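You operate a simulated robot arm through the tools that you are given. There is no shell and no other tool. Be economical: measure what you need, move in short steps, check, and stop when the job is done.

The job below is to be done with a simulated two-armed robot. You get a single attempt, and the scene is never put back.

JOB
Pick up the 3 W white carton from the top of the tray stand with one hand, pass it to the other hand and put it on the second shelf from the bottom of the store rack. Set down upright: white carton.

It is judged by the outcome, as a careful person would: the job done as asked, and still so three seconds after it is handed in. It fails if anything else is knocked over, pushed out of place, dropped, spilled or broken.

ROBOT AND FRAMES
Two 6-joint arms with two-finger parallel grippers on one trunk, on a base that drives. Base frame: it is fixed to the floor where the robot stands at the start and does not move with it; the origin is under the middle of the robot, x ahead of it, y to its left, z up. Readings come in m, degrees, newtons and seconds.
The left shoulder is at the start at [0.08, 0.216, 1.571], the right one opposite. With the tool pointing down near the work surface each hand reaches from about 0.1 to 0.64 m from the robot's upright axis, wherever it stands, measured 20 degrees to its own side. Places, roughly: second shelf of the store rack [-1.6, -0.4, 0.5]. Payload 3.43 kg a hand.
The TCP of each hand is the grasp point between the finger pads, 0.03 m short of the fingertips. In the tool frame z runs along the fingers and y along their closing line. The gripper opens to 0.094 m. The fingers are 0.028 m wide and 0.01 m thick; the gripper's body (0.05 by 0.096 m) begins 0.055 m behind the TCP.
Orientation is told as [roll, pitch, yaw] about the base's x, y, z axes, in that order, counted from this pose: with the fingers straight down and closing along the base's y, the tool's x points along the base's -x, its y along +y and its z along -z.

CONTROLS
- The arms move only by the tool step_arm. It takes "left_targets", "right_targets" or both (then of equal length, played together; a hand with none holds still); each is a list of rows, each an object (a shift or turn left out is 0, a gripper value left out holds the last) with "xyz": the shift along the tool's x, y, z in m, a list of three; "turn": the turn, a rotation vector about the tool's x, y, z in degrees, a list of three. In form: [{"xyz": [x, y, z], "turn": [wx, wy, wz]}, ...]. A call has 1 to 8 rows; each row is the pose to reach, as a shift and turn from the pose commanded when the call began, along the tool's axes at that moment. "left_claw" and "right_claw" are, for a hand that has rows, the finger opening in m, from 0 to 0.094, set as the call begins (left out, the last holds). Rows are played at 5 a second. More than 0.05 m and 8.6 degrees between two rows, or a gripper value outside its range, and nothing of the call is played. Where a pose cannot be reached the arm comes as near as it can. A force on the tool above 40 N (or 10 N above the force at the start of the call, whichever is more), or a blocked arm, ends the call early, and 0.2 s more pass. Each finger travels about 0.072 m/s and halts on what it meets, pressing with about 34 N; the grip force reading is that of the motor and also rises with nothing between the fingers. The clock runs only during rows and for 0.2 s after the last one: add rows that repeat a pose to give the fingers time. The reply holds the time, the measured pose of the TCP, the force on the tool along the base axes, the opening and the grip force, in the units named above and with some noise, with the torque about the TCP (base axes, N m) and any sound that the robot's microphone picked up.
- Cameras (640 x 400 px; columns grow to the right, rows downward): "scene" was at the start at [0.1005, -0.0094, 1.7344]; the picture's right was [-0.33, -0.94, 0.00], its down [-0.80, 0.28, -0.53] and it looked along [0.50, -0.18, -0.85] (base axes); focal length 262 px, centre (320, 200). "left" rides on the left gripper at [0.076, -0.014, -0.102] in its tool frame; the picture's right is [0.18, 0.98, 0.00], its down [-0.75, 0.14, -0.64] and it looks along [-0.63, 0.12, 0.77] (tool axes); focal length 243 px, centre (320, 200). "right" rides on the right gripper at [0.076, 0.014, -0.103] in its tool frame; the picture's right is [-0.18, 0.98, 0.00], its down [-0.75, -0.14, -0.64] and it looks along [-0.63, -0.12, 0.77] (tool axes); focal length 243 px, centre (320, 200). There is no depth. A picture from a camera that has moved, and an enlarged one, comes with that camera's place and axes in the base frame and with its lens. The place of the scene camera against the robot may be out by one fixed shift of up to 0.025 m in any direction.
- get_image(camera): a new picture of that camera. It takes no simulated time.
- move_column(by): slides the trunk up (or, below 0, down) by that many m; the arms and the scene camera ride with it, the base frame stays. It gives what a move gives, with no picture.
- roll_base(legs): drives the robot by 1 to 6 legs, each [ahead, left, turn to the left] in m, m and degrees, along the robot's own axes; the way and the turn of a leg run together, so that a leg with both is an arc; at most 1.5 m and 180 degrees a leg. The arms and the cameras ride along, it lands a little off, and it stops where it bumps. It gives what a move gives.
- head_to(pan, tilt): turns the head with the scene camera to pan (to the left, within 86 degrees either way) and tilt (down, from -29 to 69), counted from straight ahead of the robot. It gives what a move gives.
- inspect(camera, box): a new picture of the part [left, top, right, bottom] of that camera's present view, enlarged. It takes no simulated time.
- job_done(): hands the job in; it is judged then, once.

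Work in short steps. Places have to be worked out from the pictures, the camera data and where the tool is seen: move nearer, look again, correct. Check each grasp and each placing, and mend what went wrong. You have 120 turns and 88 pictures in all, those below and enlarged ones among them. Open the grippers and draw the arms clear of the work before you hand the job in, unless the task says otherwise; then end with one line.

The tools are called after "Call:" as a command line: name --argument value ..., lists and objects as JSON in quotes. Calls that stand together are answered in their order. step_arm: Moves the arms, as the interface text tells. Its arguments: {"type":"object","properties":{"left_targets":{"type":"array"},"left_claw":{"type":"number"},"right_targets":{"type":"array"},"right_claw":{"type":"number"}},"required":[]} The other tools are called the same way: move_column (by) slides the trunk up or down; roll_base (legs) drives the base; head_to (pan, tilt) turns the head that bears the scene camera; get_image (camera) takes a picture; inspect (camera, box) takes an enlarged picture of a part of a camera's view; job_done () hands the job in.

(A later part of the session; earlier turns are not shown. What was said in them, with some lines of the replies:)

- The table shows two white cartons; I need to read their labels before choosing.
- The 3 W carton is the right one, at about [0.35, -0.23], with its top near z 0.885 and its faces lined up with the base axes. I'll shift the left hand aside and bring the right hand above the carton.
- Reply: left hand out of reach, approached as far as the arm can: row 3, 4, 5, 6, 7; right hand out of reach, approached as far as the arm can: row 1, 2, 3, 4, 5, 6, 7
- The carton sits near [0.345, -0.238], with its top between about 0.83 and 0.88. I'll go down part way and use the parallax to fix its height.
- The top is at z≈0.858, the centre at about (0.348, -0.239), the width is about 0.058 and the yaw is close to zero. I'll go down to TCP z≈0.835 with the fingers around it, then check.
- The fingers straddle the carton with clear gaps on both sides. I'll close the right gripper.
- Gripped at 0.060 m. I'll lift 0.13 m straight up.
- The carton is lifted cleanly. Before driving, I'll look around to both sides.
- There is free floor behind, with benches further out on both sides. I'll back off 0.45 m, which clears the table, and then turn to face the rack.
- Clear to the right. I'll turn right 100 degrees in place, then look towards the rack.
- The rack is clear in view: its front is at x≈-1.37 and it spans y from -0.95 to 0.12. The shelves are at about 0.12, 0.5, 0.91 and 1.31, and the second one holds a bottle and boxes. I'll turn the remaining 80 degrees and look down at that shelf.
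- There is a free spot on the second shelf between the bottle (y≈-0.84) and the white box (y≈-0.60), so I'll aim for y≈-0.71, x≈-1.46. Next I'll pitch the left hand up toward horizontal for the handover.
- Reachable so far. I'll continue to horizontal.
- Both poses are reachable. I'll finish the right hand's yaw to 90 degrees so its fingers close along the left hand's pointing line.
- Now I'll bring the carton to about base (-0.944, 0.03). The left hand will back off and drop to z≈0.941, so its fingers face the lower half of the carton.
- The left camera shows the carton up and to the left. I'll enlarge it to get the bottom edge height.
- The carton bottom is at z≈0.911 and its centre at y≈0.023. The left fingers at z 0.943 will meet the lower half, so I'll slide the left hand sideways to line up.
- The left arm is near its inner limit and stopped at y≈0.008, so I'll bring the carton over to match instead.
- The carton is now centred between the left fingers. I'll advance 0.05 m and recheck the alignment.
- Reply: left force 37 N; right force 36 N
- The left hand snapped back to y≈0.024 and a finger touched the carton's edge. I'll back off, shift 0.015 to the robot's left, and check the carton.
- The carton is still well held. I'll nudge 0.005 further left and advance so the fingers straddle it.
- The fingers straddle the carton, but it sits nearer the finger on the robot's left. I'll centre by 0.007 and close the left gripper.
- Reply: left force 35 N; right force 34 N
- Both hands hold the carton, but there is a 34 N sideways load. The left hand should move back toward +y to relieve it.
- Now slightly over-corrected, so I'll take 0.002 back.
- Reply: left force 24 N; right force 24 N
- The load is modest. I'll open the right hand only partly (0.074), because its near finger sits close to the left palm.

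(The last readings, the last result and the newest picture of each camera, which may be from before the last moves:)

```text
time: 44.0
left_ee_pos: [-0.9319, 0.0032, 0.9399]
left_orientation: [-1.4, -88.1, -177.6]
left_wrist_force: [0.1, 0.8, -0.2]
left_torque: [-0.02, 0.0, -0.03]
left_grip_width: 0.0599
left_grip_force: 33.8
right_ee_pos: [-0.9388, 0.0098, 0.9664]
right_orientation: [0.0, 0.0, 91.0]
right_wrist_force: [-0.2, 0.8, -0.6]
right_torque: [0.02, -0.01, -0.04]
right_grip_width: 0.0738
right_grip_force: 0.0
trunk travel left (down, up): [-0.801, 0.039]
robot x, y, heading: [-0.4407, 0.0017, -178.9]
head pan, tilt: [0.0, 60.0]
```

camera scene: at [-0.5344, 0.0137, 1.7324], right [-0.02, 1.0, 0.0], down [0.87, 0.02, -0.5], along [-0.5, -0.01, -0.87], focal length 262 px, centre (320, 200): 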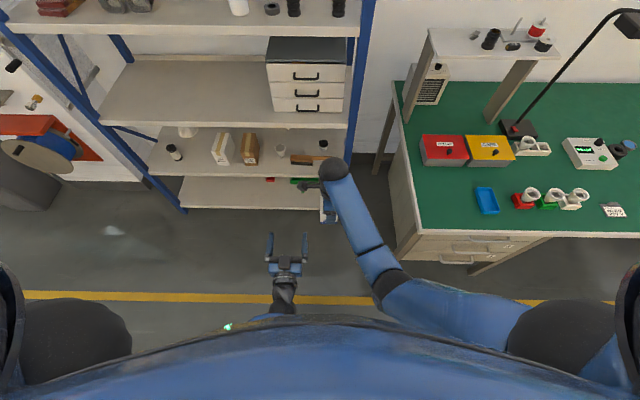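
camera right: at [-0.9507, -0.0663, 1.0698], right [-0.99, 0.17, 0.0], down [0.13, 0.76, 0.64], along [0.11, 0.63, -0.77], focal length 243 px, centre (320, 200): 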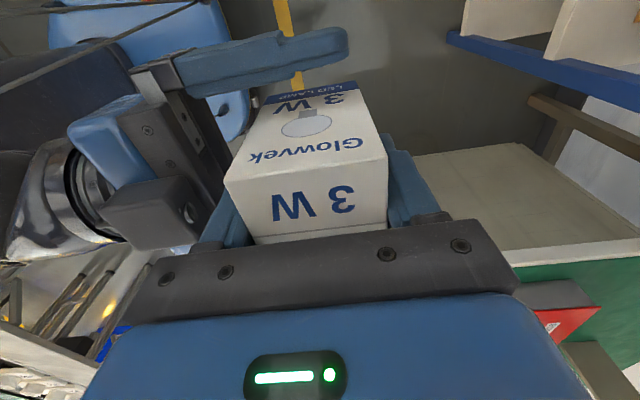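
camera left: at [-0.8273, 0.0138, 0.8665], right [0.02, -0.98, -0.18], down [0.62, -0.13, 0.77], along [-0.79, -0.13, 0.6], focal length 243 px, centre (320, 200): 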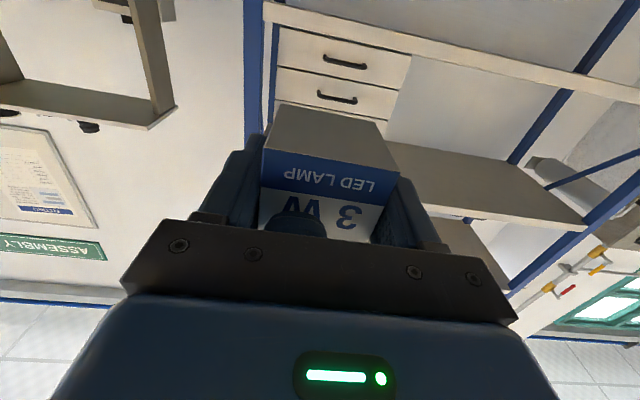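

Released with no load. The right arm has little upward room, so I'll lower the left hand with the carton straight down 0.10 m to separate them.

Call:
step_arm --left_targets '[{"xyz": [0.02, 0, 0]}, {"xyz": [0.05, 0, 0]}, {"xyz": [0.08, 0, 0]}, {"xyz": [0.1, 0, 0]}, {"xyz": [0.1, 0, 0]}]'

Call:
get_image --camera "right"

Call:
get_image --camera "left"

```text
time: 45.2
left_ee_pos: [-0.9256, 0.0018, 0.8481]
left_orientation: [-3.8, -88.1, -175.1]
left_wrist_force: [-0.2, -0.5, -0.7]
left_torque: [-0.01, -0.01, -0.05]
left_grip_width: 0.0598
left_grip_force: 34.1
left hand out of reach, approached as far as the arm can: row 4, 5
right_ee_pos: [-0.9392, 0.0086, 0.9653]
right_orientation: [0.0, 0.0, 91.0]
right_wrist_force: [0.1, 0.1, 0.0]
right_torque: [0.01, 0.0, 0.0]
right_grip_width: 0.0738
right_grip_force: 0.0
trunk travel left (down, up): [-0.801, 0.039]
robot x, y, heading: [-0.4434, -0.001, -179.3]
head pan, tilt: [0.0, 60.0]
```

```text
56 pictures are left
camera right: at [-0.9503, -0.0669, 1.07], right [-0.99, 0.17, 0.0], down [0.13, 0.76, 0.64], along [0.11, 0.63, -0.77], focal length 243 px, centre (320, 200)
```

right: 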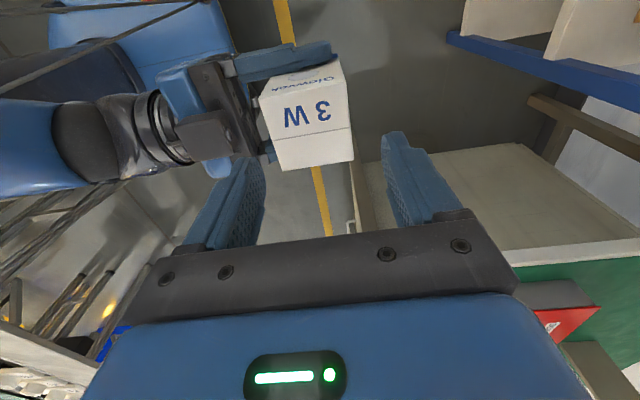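

```text
55 pictures are left
camera left: at [-0.8213, 0.0177, 0.7759], right [0.02, -0.98, -0.19], down [0.62, -0.13, 0.77], along [-0.78, -0.13, 0.61], focal length 243 px, centre (320, 200)
```

left: 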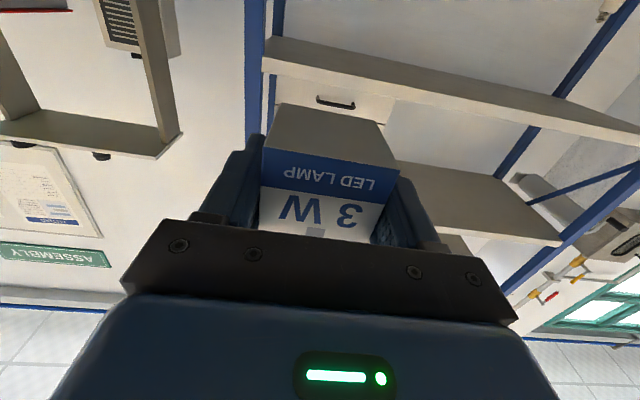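

The handover worked: the left hand holds the carton upright and the right fingers are clear. I'll retract the right hand and move the left hand out to its own side and up.

Call:
step_arm --right_targets '[{"xyz": [-0.03, -0.02, 0]}, {"xyz": [-0.065, -0.05, 0]}, {"xyz": [-0.1, -0.08, 0]}, {"xyz": [-0.135, -0.11, 0]}, {"xyz": [-0.17, -0.14, 0]}, {"xyz": [-0.2, -0.17, 0]}, {"xyz": [-0.2, -0.17, 0]}]' --left_targets '[{"xyz": [0.09, 0, 0]}, {"xyz": [0.08, 0.03, 0]}, {"xyz": [0.07, 0.06, 0]}, {"xyz": [0.06, 0.09, 0]}, {"xyz": [0.045, 0.12, 0]}, {"xyz": [0.03, 0.15, 0]}, {"xyz": [0.02, 0.15, 0]}]'

```text
refused: row 1 steps farther than a row can; nothing moved
```

I had the left rows counted from the wrong start, so I'm correcting them.

Call:
step_arm --right_targets '[{"xyz": [-0.03, -0.02, 0]}, {"xyz": [-0.065, -0.05, 0]}, {"xyz": [-0.1, -0.08, 0]}, {"xyz": [-0.135, -0.11, 0]}, {"xyz": [-0.17, -0.14, 0]}, {"xyz": [-0.2, -0.17, 0]}, {"xyz": [-0.2, -0.17, 0]}]' --left_targets '[{"xyz": [0, 0, 0]}, {"xyz": [-0.01, 0.03, 0]}, {"xyz": [-0.02, 0.06, 0]}, {"xyz": [-0.03, 0.09, 0]}, {"xyz": [-0.045, 0.12, 0]}, {"xyz": [-0.06, 0.15, 0]}, {"xyz": [-0.08, 0.16, 0]}]'

Call:
get_image --camera "scene"

```text
time: 46.9
left_ee_pos: [-0.9242, -0.1571, 0.9266]
left_orientation: [-0.3, -88.1, -178.7]
left_wrist_force: [-0.2, -0.6, -0.3]
left_torque: [0.02, -0.01, -0.01]
left_grip_width: 0.0598
left_grip_force: 33.5
right_ee_pos: [-0.7716, 0.2108, 0.9651]
right_orientation: [0.0, 0.1, 91.2]
right_wrist_force: [-0.4, -0.2, -0.3]
right_torque: [0.01, -0.03, -0.02]
right_grip_width: 0.0738
right_grip_force: 0.0
trunk travel left (down, up): [-0.801, 0.039]
robot x, y, heading: [-0.4447, 0.0022, -179.0]
head pan, tilt: [0.0, 60.0]
```

```text
54 pictures are left
camera scene: at [-0.535, 0.0133, 1.7324], right [-0.02, 1.0, 0.0], down [0.87, 0.02, -0.5], along [-0.5, -0.01, -0.87], focal length 262 px, centre (320, 200)
```

scene: 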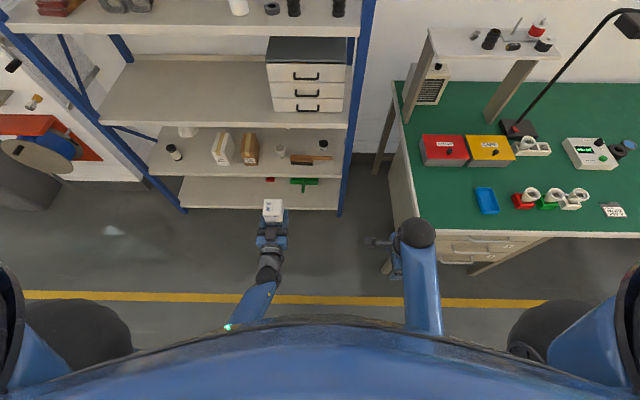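

The rack front is at x≈-1.40, the shelf at z≈0.5, and the gap is centred on y≈-0.73. I'll lower the trunk 0.36, then drive left and forward to a stand-off.

Call:
move_column --by -0.36

Call:
roll_base --legs '[[0, 0.575, 0], [0.3, 0, 0]]'

Call:
head_to --pan 15 --tilt 45

Call:
get_image --camera "scene"

```text
time: 50.4
left_ee_pos: [-0.9242, -0.1575, 0.5676]
left_orientation: [-1.2, -88.0, -177.9]
left_wrist_force: [0.0, -0.2, -1.7]
left_torque: [0.0, 0.01, 0.0]
left_grip_width: 0.0597
left_grip_force: 33.5
right_ee_pos: [-0.7721, 0.2099, 0.6044]
right_orientation: [0.0, 0.0, 90.9]
right_wrist_force: [-0.8, -0.5, -0.1]
right_torque: [-0.08, 0.01, -0.01]
right_grip_width: 0.0741
right_grip_force: 0.1
trunk travel left (down, up): [-0.441, 0.399]
robot x, y, heading: [-0.4458, 0.0019, -179.1]
head pan, tilt: [0.0, 60.0]
```

```text
time: 55.2
left_ee_pos: [-1.2105, -0.7353, 0.5663]
left_orientation: [-1.0, -88.1, -177.8]
left_wrist_force: [0.3, 0.1, -0.7]
left_torque: [0.02, 0.03, -0.01]
left_grip_width: 0.0595
left_grip_force: 33.7
right_ee_pos: [-1.0599, -0.3658, 0.6055]
right_orientation: [0.1, 0.0, 91.4]
right_wrist_force: [-0.6, -0.5, -0.3]
right_torque: [-0.01, 0.0, -0.03]
right_grip_width: 0.0741
right_grip_force: 0.0
trunk travel left (down, up): [-0.441, 0.399]
robot x, y, heading: [-0.7271, -0.5731, -178.9]
head pan, tilt: [0.0, 60.0]
```

```text
time: 56.0
left_ee_pos: [-1.2099, -0.7351, 0.5665]
left_orientation: [-0.8, -88.1, -177.8]
left_wrist_force: [-0.3, 0.0, -1.1]
left_torque: [0.04, -0.03, 0.0]
left_grip_width: 0.0598
left_grip_force: 34.6
right_ee_pos: [-1.0594, -0.3663, 0.6059]
right_orientation: [0.1, -0.1, 91.4]
right_wrist_force: [0.1, 0.2, 0.7]
right_torque: [-0.02, 0.02, -0.02]
right_grip_width: 0.0739
right_grip_force: 0.0
trunk travel left (down, up): [-0.441, 0.399]
robot x, y, heading: [-0.728, -0.574, -178.8]
head pan, tilt: [15.0, 45.0]
```

```text
53 pictures are left
camera scene: at [-0.8331, -0.5831, 1.3918], right [-0.28, 0.96, 0.0], down [0.68, 0.2, -0.71], along [-0.68, -0.2, -0.71], focal length 262 px, centre (320, 200)
```

scene: 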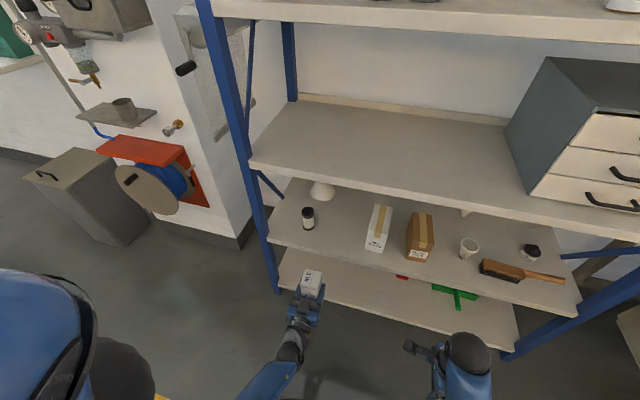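

Call:
inspect --camera "scene" --box '[240, 170, 440, 330]'

Call:
get_image --camera "left"

```text
2.50 times, centred on (340, 250) of scene
camera zoom: at [-0.8331, -0.5831, 1.3918], right [-0.28, 0.96, 0.0], down [0.68, 0.2, -0.71], along [-0.68, -0.2, -0.71], focal length 656 px, centre (270, 75)
```

zoom: 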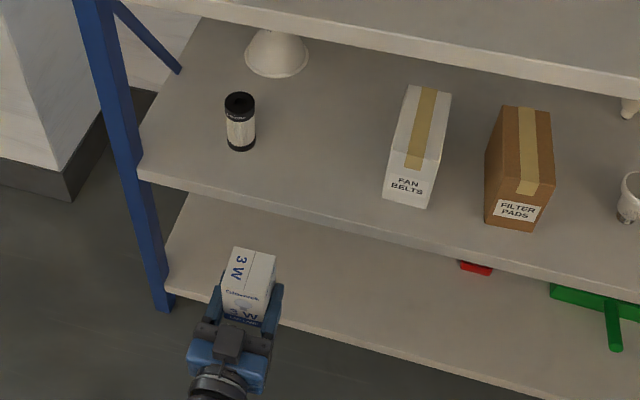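

```text
51 pictures are left
camera left: at [-1.1065, -0.7183, 0.4943], right [0.03, -0.98, -0.18], down [0.62, -0.13, 0.77], along [-0.78, -0.14, 0.61], focal length 243 px, centre (320, 200)
```

left: 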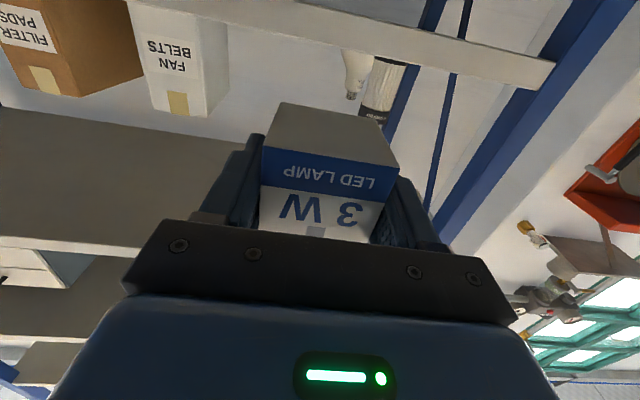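

By the left camera's geometry, the shelf top is at z≈0.52 and its front edge at x≈-1.395. The gap runs from y≈-0.81 (bottle) to -0.59 (box). I'll raise the carton, shift to y≈-0.70 and pull the right hand back a little.

Call:
step_arm --left_targets '[{"xyz": [-0.02, -0.01, 0]}, {"xyz": [-0.04, -0.02, 0]}, {"xyz": [-0.05, -0.033, 0]}, {"xyz": [-0.05, -0.033, 0]}]' --right_targets '[{"xyz": [0, -0.02, 0]}, {"xyz": [0, -0.04, 0]}, {"xyz": [0, -0.07, 0]}, {"xyz": [0, -0.07, 0]}]'

Call:
roll_base --legs '[[0.12, 0, 0]]'

Call:
get_image --camera "scene"

Call:
get_image --camera "left"

```text
time: 57.0
left_ee_pos: [-1.2134, -0.7008, 0.6177]
left_orientation: [-0.6, -88.2, -178.0]
left_wrist_force: [-0.8, 0.6, -1.2]
left_torque: [-0.01, -0.02, 0.04]
left_grip_width: 0.0598
left_grip_force: 33.8
right_ee_pos: [-0.9897, -0.3655, 0.607]
right_orientation: [0.0, 0.0, 91.4]
right_wrist_force: [0.2, -0.1, 0.5]
right_torque: [-0.02, 0.02, 0.0]
right_grip_width: 0.074
right_grip_force: 0.1
trunk travel left (down, up): [-0.441, 0.399]
robot x, y, heading: [-0.7297, -0.5737, -178.7]
head pan, tilt: [15.0, 45.0]
```

```text
time: 58.3
left_ee_pos: [-1.335, -0.7033, 0.6174]
left_orientation: [-0.6, -88.1, -178.0]
left_wrist_force: [-0.1, 0.3, -0.8]
left_torque: [-0.03, -0.01, 0.02]
left_grip_width: 0.0596
left_grip_force: 33.9
right_ee_pos: [-1.112, -0.3694, 0.6065]
right_orientation: [0.0, 0.0, 91.4]
right_wrist_force: [-0.1, 0.1, -0.2]
right_torque: [-0.01, 0.02, 0.0]
right_grip_width: 0.0738
right_grip_force: 0.2
trunk travel left (down, up): [-0.441, 0.399]
robot x, y, heading: [-0.8513, -0.5754, -178.4]
head pan, tilt: [15.0, 45.0]
```

```text
50 pictures are left
camera scene: at [-0.9557, -0.5862, 1.3919], right [-0.28, 0.96, 0.0], down [0.68, 0.2, -0.71], along [-0.68, -0.2, -0.71], focal length 262 px, centre (320, 200)
```

scene: 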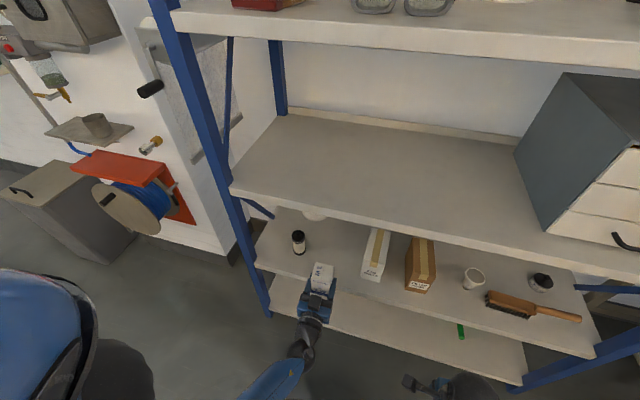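

```text
49 pictures are left
camera left: at [-1.2313, -0.6876, 0.545], right [0.03, -0.98, -0.18], down [0.62, -0.13, 0.77], along [-0.78, -0.14, 0.6], focal length 243 px, centre (320, 200)
```

left: 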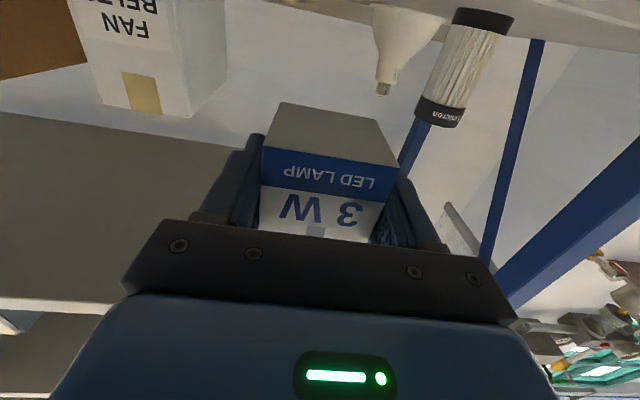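

The carton is lined up midway between the bottle and the box. I'll drive forward 0.11 m so it sits over the shelf.

Call:
roll_base --legs '[[0.112, 0, 0]]'

Call:
inspect --camera "scene" --box '[220, 190, 420, 350]'

Call:
get_image --camera "left"

```text
time: 59.5
left_ee_pos: [-1.4473, -0.7076, 0.6165]
left_orientation: [-0.4, -87.9, -178.3]
left_wrist_force: [0.5, 0.1, -0.8]
left_torque: [0.02, 0.01, 0.0]
left_grip_width: 0.0598
left_grip_force: 34.0
right_ee_pos: [-1.2229, -0.3718, 0.6065]
right_orientation: [0.0, 0.0, 91.2]
right_wrist_force: [1.4, 0.2, 0.3]
right_torque: [0.0, -0.02, -0.01]
right_grip_width: 0.0742
right_grip_force: 0.1
trunk travel left (down, up): [-0.441, 0.399]
robot x, y, heading: [-0.9659, -0.5803, -178.7]
head pan, tilt: [15.0, 45.0]
```

```text
2.50 times, centred on (320, 270) of scene
camera zoom: at [-1.0679, -0.5888, 1.3919], right [-0.28, 0.96, 0.0], down [0.68, 0.2, -0.71], along [-0.68, -0.2, -0.71], focal length 656 px, centre (320, 25)
```

zoom: 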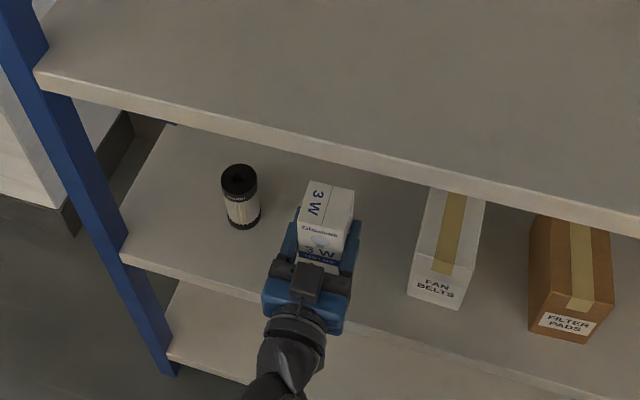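

```text
47 pictures are left
camera left: at [-1.3433, -0.6901, 0.5448], right [0.03, -0.98, -0.18], down [0.62, -0.13, 0.78], along [-0.78, -0.14, 0.6], focal length 243 px, centre (320, 200)
```

left: 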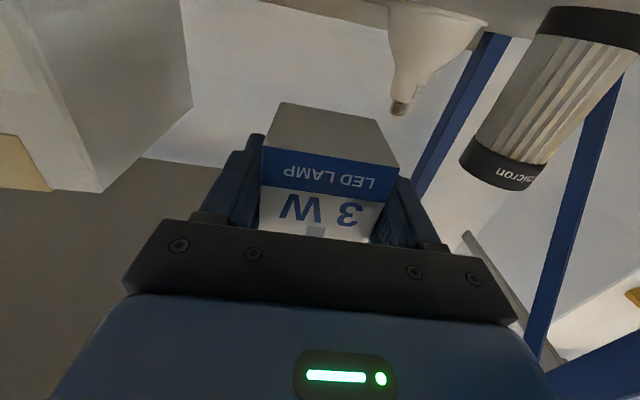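

The carton is about 4 cm inside the shelf edge with clearance on both sides. I'll lower 0.055 m, which should leave about 1 cm.

Call:
step_arm --left_targets '[{"xyz": [0.02, 0, 0]}, {"xyz": [0.04, 0, 0]}, {"xyz": [0.055, 0, 0]}, {"xyz": [0.055, 0, 0]}]'

Call:
inspect --camera "scene" --box '[260, 230, 360, 310]'

Call:
get_image --camera "left"

```text
time: 60.5
left_ee_pos: [-1.4474, -0.707, 0.563]
left_orientation: [-1.2, -88.1, -177.4]
left_wrist_force: [-0.1, -0.5, -1.0]
left_torque: [0.01, -0.01, 0.04]
left_grip_width: 0.0599
left_grip_force: 34.1
right_ee_pos: [-1.2234, -0.3704, 0.6074]
right_orientation: [0.0, -0.1, 91.3]
right_wrist_force: [0.4, 0.0, -0.1]
right_torque: [0.0, 0.01, 0.0]
right_grip_width: 0.0738
right_grip_force: 0.0
trunk travel left (down, up): [-0.441, 0.399]
robot x, y, heading: [-0.9635, -0.5785, -178.6]
head pan, tilt: [15.0, 45.0]
```

```text
5.00 times, centred on (310, 270) of scene
camera zoom: at [-1.0674, -0.5888, 1.3919], right [-0.28, 0.96, 0.0], down [0.68, 0.2, -0.71], along [-0.68, -0.2, -0.71], focal length 1311 px, centre (370, -150)
```

zoom: 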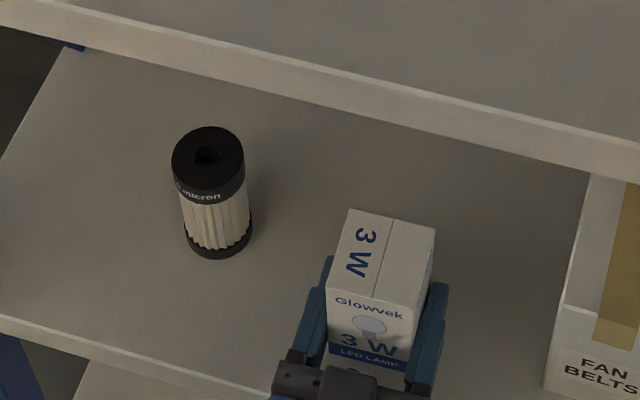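

```text
45 pictures are left
camera left: at [-1.342, -0.6902, 0.49], right [0.03, -0.98, -0.18], down [0.62, -0.13, 0.77], along [-0.78, -0.14, 0.61], focal length 243 px, centre (320, 200)
```

left: 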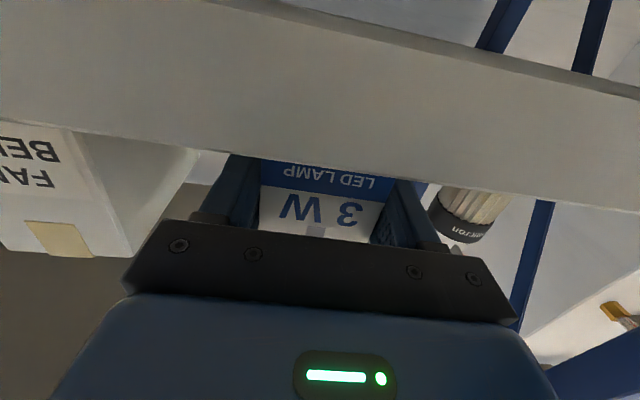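

Roughly 2 cm remain. The palm would overhang the shelf edge by about 1 cm, so I'll first pull back 0.014 m and then lower in small steps, watching the force.

Call:
step_arm --left_targets '[{"xyz": [0, 0, -0.014]}, {"xyz": [0.006, 0, -0.014]}, {"xyz": [0.012, 0, -0.014]}, {"xyz": [0.012, 0, -0.014]}]'

Call:
step_arm --left_targets '[{"xyz": [0.002, 0, 0]}, {"xyz": [0.004, 0, 0]}, {"xyz": [0.004, 0, 0]}]'

```text
time: 61.5
left_ee_pos: [-1.4304, -0.7054, 0.5493]
left_orientation: [-0.5, -88.1, -178.0]
left_wrist_force: [0.2, -0.3, 0.2]
left_torque: [0.04, 0.01, 0.02]
left_grip_width: 0.0597
left_grip_force: 33.7
right_ee_pos: [-1.2239, -0.3699, 0.6071]
right_orientation: [0.0, 0.0, 91.2]
right_wrist_force: [-0.5, -0.2, 0.1]
right_torque: [0.01, 0.01, 0.01]
right_grip_width: 0.0741
right_grip_force: 0.0
trunk travel left (down, up): [-0.441, 0.399]
robot x, y, heading: [-0.9655, -0.5794, -178.5]
head pan, tilt: [15.0, 45.0]
```

```text
time: 62.3
left_ee_pos: [-1.4296, -0.706, 0.5495]
left_orientation: [-1.1, -88.5, -177.5]
left_wrist_force: [1.5, -1.7, 21.9]
left_torque: [-0.05, -0.5, -0.02]
left_grip_width: 0.0596
left_grip_force: 33.9
right_ee_pos: [-1.2223, -0.3704, 0.6076]
right_orientation: [0.2, 0.1, 91.5]
right_wrist_force: [-1.3, 0.3, 0.5]
right_torque: [-0.01, 0.01, 0.0]
right_grip_width: 0.0741
right_grip_force: 0.0
trunk travel left (down, up): [-0.441, 0.399]
robot x, y, heading: [-0.9634, -0.5746, -178.5]
head pan, tilt: [15.0, 45.0]
```

Contact, about 22 N upward with the near bottom edge touching first. I'll look before releasing.

Call:
inspect --camera "scene" --box '[260, 230, 360, 310]'

Call:
get_image --camera "left"

```text
5.00 times, centred on (310, 270) of scene
camera zoom: at [-1.065, -0.5884, 1.3923], right [-0.28, 0.96, 0.0], down [0.68, 0.2, -0.71], along [-0.68, -0.2, -0.71], focal length 1311 px, centre (370, -150)
```

zoom: 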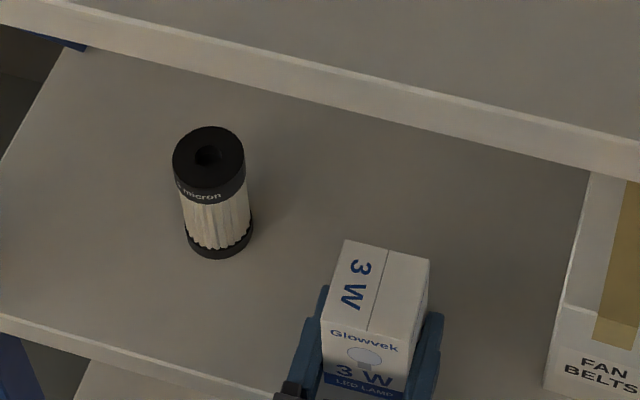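

```text
43 pictures are left
camera left: at [-1.3276, -0.6891, 0.4765], right [0.03, -0.98, -0.18], down [0.62, -0.13, 0.77], along [-0.78, -0.14, 0.61], focal length 243 px, centre (320, 200)
```

left: 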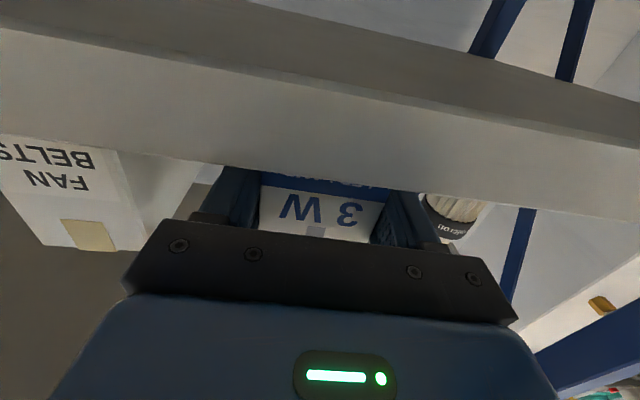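

It's resting on the shelf, but the near face seems only about 1 cm inside the edge. I'll lift slightly, go 0.017 m deeper (the palm still stays outside the edge) and lower again.

Call:
step_arm --left_targets '[{"xyz": [-0.016, 0, 0]}, {"xyz": [-0.016, 0, 0.017]}, {"xyz": [-0.008, 0, 0.017]}, {"xyz": [-0.003, 0, 0.017]}, {"xyz": [-0.003, 0, 0.017]}]'

Call:
step_arm --left_targets '[{"xyz": [0.001, 0, 0]}, {"xyz": [0.002, 0, 0]}, {"xyz": [0.002, 0, 0]}]'

```text
time: 63.5
left_ee_pos: [-1.4471, -0.7055, 0.5504]
left_orientation: [-0.7, -88.1, -178.0]
left_wrist_force: [-1.4, -0.8, 2.2]
left_torque: [-0.02, 0.1, 0.04]
left_grip_width: 0.0597
left_grip_force: 33.4
right_ee_pos: [-1.2236, -0.3717, 0.6055]
right_orientation: [-0.1, -0.1, 91.4]
right_wrist_force: [0.0, 0.4, 0.0]
right_torque: [-0.02, 0.02, 0.01]
right_grip_width: 0.0739
right_grip_force: 0.0
trunk travel left (down, up): [-0.441, 0.399]
robot x, y, heading: [-0.9653, -0.5763, -178.4]
head pan, tilt: [15.0, 45.0]
```

```text
time: 64.3
left_ee_pos: [-1.4474, -0.7054, 0.5493]
left_orientation: [-1.0, -88.3, -177.7]
left_wrist_force: [3.9, -2.9, 15.7]
left_torque: [-0.06, -0.31, -0.01]
left_grip_width: 0.0597
left_grip_force: 33.6
right_ee_pos: [-1.2233, -0.3712, 0.6074]
right_orientation: [0.2, -0.1, 91.4]
right_wrist_force: [0.4, -0.1, -0.2]
right_torque: [0.03, 0.01, 0.02]
right_grip_width: 0.0741
right_grip_force: 0.0
trunk travel left (down, up): [-0.441, 0.399]
robot x, y, heading: [-0.9628, -0.5769, -178.7]
head pan, tilt: [15.0, 45.0]
```

The carton rests on the shelf with a light load. I'll open the left gripper.

Call:
step_arm --left_targets '[{"xyz": [-0.001, 0, 0]}, {"xyz": [-0.002, 0, 0]}, {"xyz": [-0.002, 0, 0]}, {"xyz": [-0.002, 0, 0]}]' --left_claw 0.09

Call:
inspect --camera "scene" --box '[260, 230, 360, 310]'

Call:
get_image --camera "left"

```text
time: 65.3
left_ee_pos: [-1.448, -0.7057, 0.5501]
left_orientation: [-0.1, -88.1, -178.5]
left_wrist_force: [-0.4, 0.4, -0.3]
left_torque: [0.0, -0.02, -0.01]
left_grip_width: 0.0898
left_grip_force: 0.1
right_ee_pos: [-1.2239, -0.3712, 0.6057]
right_orientation: [0.0, 0.0, 91.4]
right_wrist_force: [-0.3, -0.6, 0.7]
right_torque: [-0.01, -0.02, -0.01]
right_grip_width: 0.074
right_grip_force: 0.0
trunk travel left (down, up): [-0.441, 0.399]
robot x, y, heading: [-0.9666, -0.5796, -178.6]
head pan, tilt: [15.0, 45.0]
```

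```text
5.00 times, centred on (310, 270) of scene
camera zoom: at [-1.0673, -0.5887, 1.3919], right [-0.28, 0.96, 0.0], down [0.68, 0.2, -0.71], along [-0.68, -0.2, -0.71], focal length 1311 px, centre (370, -150)
```

zoom: 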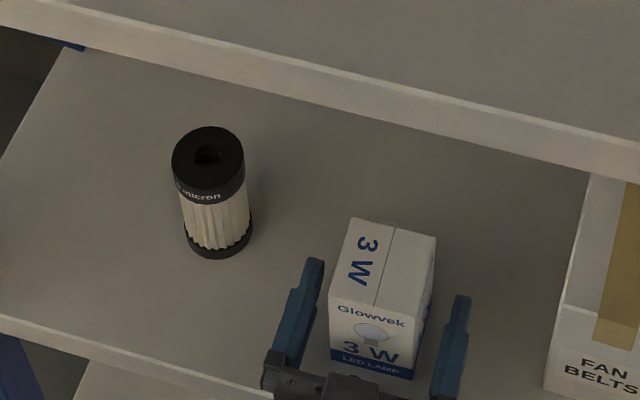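

```text
41 pictures are left
camera left: at [-1.3436, -0.6897, 0.4773], right [0.03, -0.98, -0.18], down [0.62, -0.13, 0.77], along [-0.78, -0.14, 0.6], focal length 243 px, centre (320, 200)
```

left: 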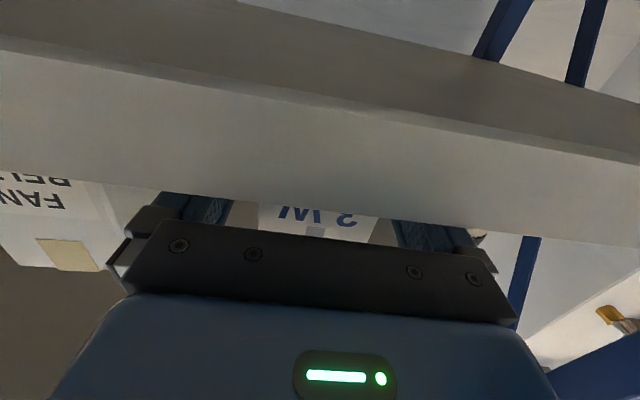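

The carton stands free and upright, with both fingers clear of it. I'll back the base straight off and look again.

Call:
roll_base --legs '[[-0.25, 0, 0]]'

Call:
get_image --camera "scene"

Call:
inspect --camera "scene" --box '[240, 170, 440, 290]'

```text
time: 67.1
left_ee_pos: [-1.194, -0.6991, 0.55]
left_orientation: [-0.5, -88.1, -178.2]
left_wrist_force: [-0.3, -1.0, -0.2]
left_torque: [0.01, 0.01, 0.0]
left_grip_width: 0.09
left_grip_force: 0.2
right_ee_pos: [-0.9687, -0.3654, 0.6073]
right_orientation: [-0.1, 0.1, 91.2]
right_wrist_force: [-0.6, 0.6, 0.3]
right_torque: [-0.03, -0.01, 0.02]
right_grip_width: 0.0739
right_grip_force: 0.0
trunk travel left (down, up): [-0.441, 0.399]
robot x, y, heading: [-0.7153, -0.5727, -178.7]
head pan, tilt: [15.0, 45.0]
```

```text
40 pictures are left
camera scene: at [-0.8127, -0.5828, 1.3919], right [-0.28, 0.96, 0.0], down [0.68, 0.2, -0.71], along [-0.68, -0.2, -0.71], focal length 262 px, centre (320, 200)
```

scene: 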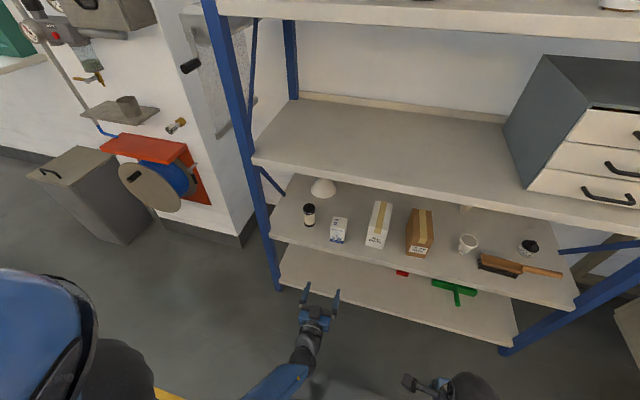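

```text
3.20 times, centred on (340, 230) of scene
camera zoom: at [-0.8127, -0.5828, 1.3919], right [-0.28, 0.96, 0.0], down [0.68, 0.2, -0.71], along [-0.68, -0.2, -0.71], focal length 839 px, centre (256, 104)
```

zoom: 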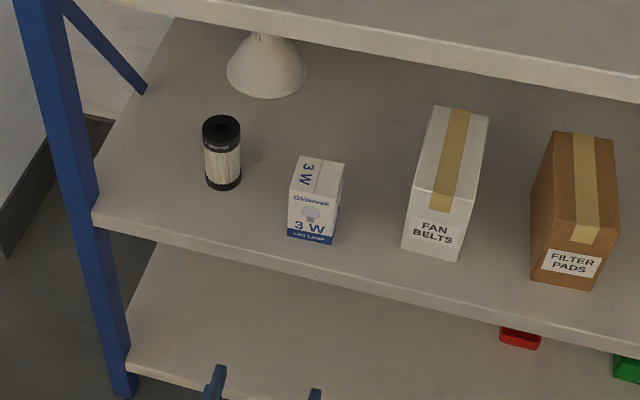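

The carton stands upright on the second shelf and its neighbours are undisturbed. I'll open the right gripper fully, then hand in.

Call:
step_arm --right_targets '[{"xyz": [0, 0, 0]}, {"xyz": [0, 0, 0]}, {"xyz": [0, 0, 0]}]' --right_claw 0.094

Call:
job_done

```text
time: 67.9
left_ee_pos: [-1.1933, -0.6993, 0.5494]
left_orientation: [-0.5, -88.1, -178.3]
left_wrist_force: [0.4, -0.6, -0.3]
left_torque: [0.03, -0.03, -0.02]
left_grip_width: 0.0897
left_grip_force: 0.0
right_ee_pos: [-0.9683, -0.3635, 0.6068]
right_orientation: [0.0, 0.0, 91.2]
right_wrist_force: [-0.6, -0.3, -0.6]
right_torque: [0.02, 0.01, -0.01]
right_grip_width: 0.094
right_grip_force: 0.0
trunk travel left (down, up): [-0.441, 0.399]
robot x, y, heading: [-0.7096, -0.5755, -178.9]
head pan, tilt: [15.0, 45.0]
```

```text
The job is handed in.
```

The 3 W carton was picked up with the right hand, passed to the left, and now stands upright on the second shelf from the bottom of the store rack; nothing else was moved.
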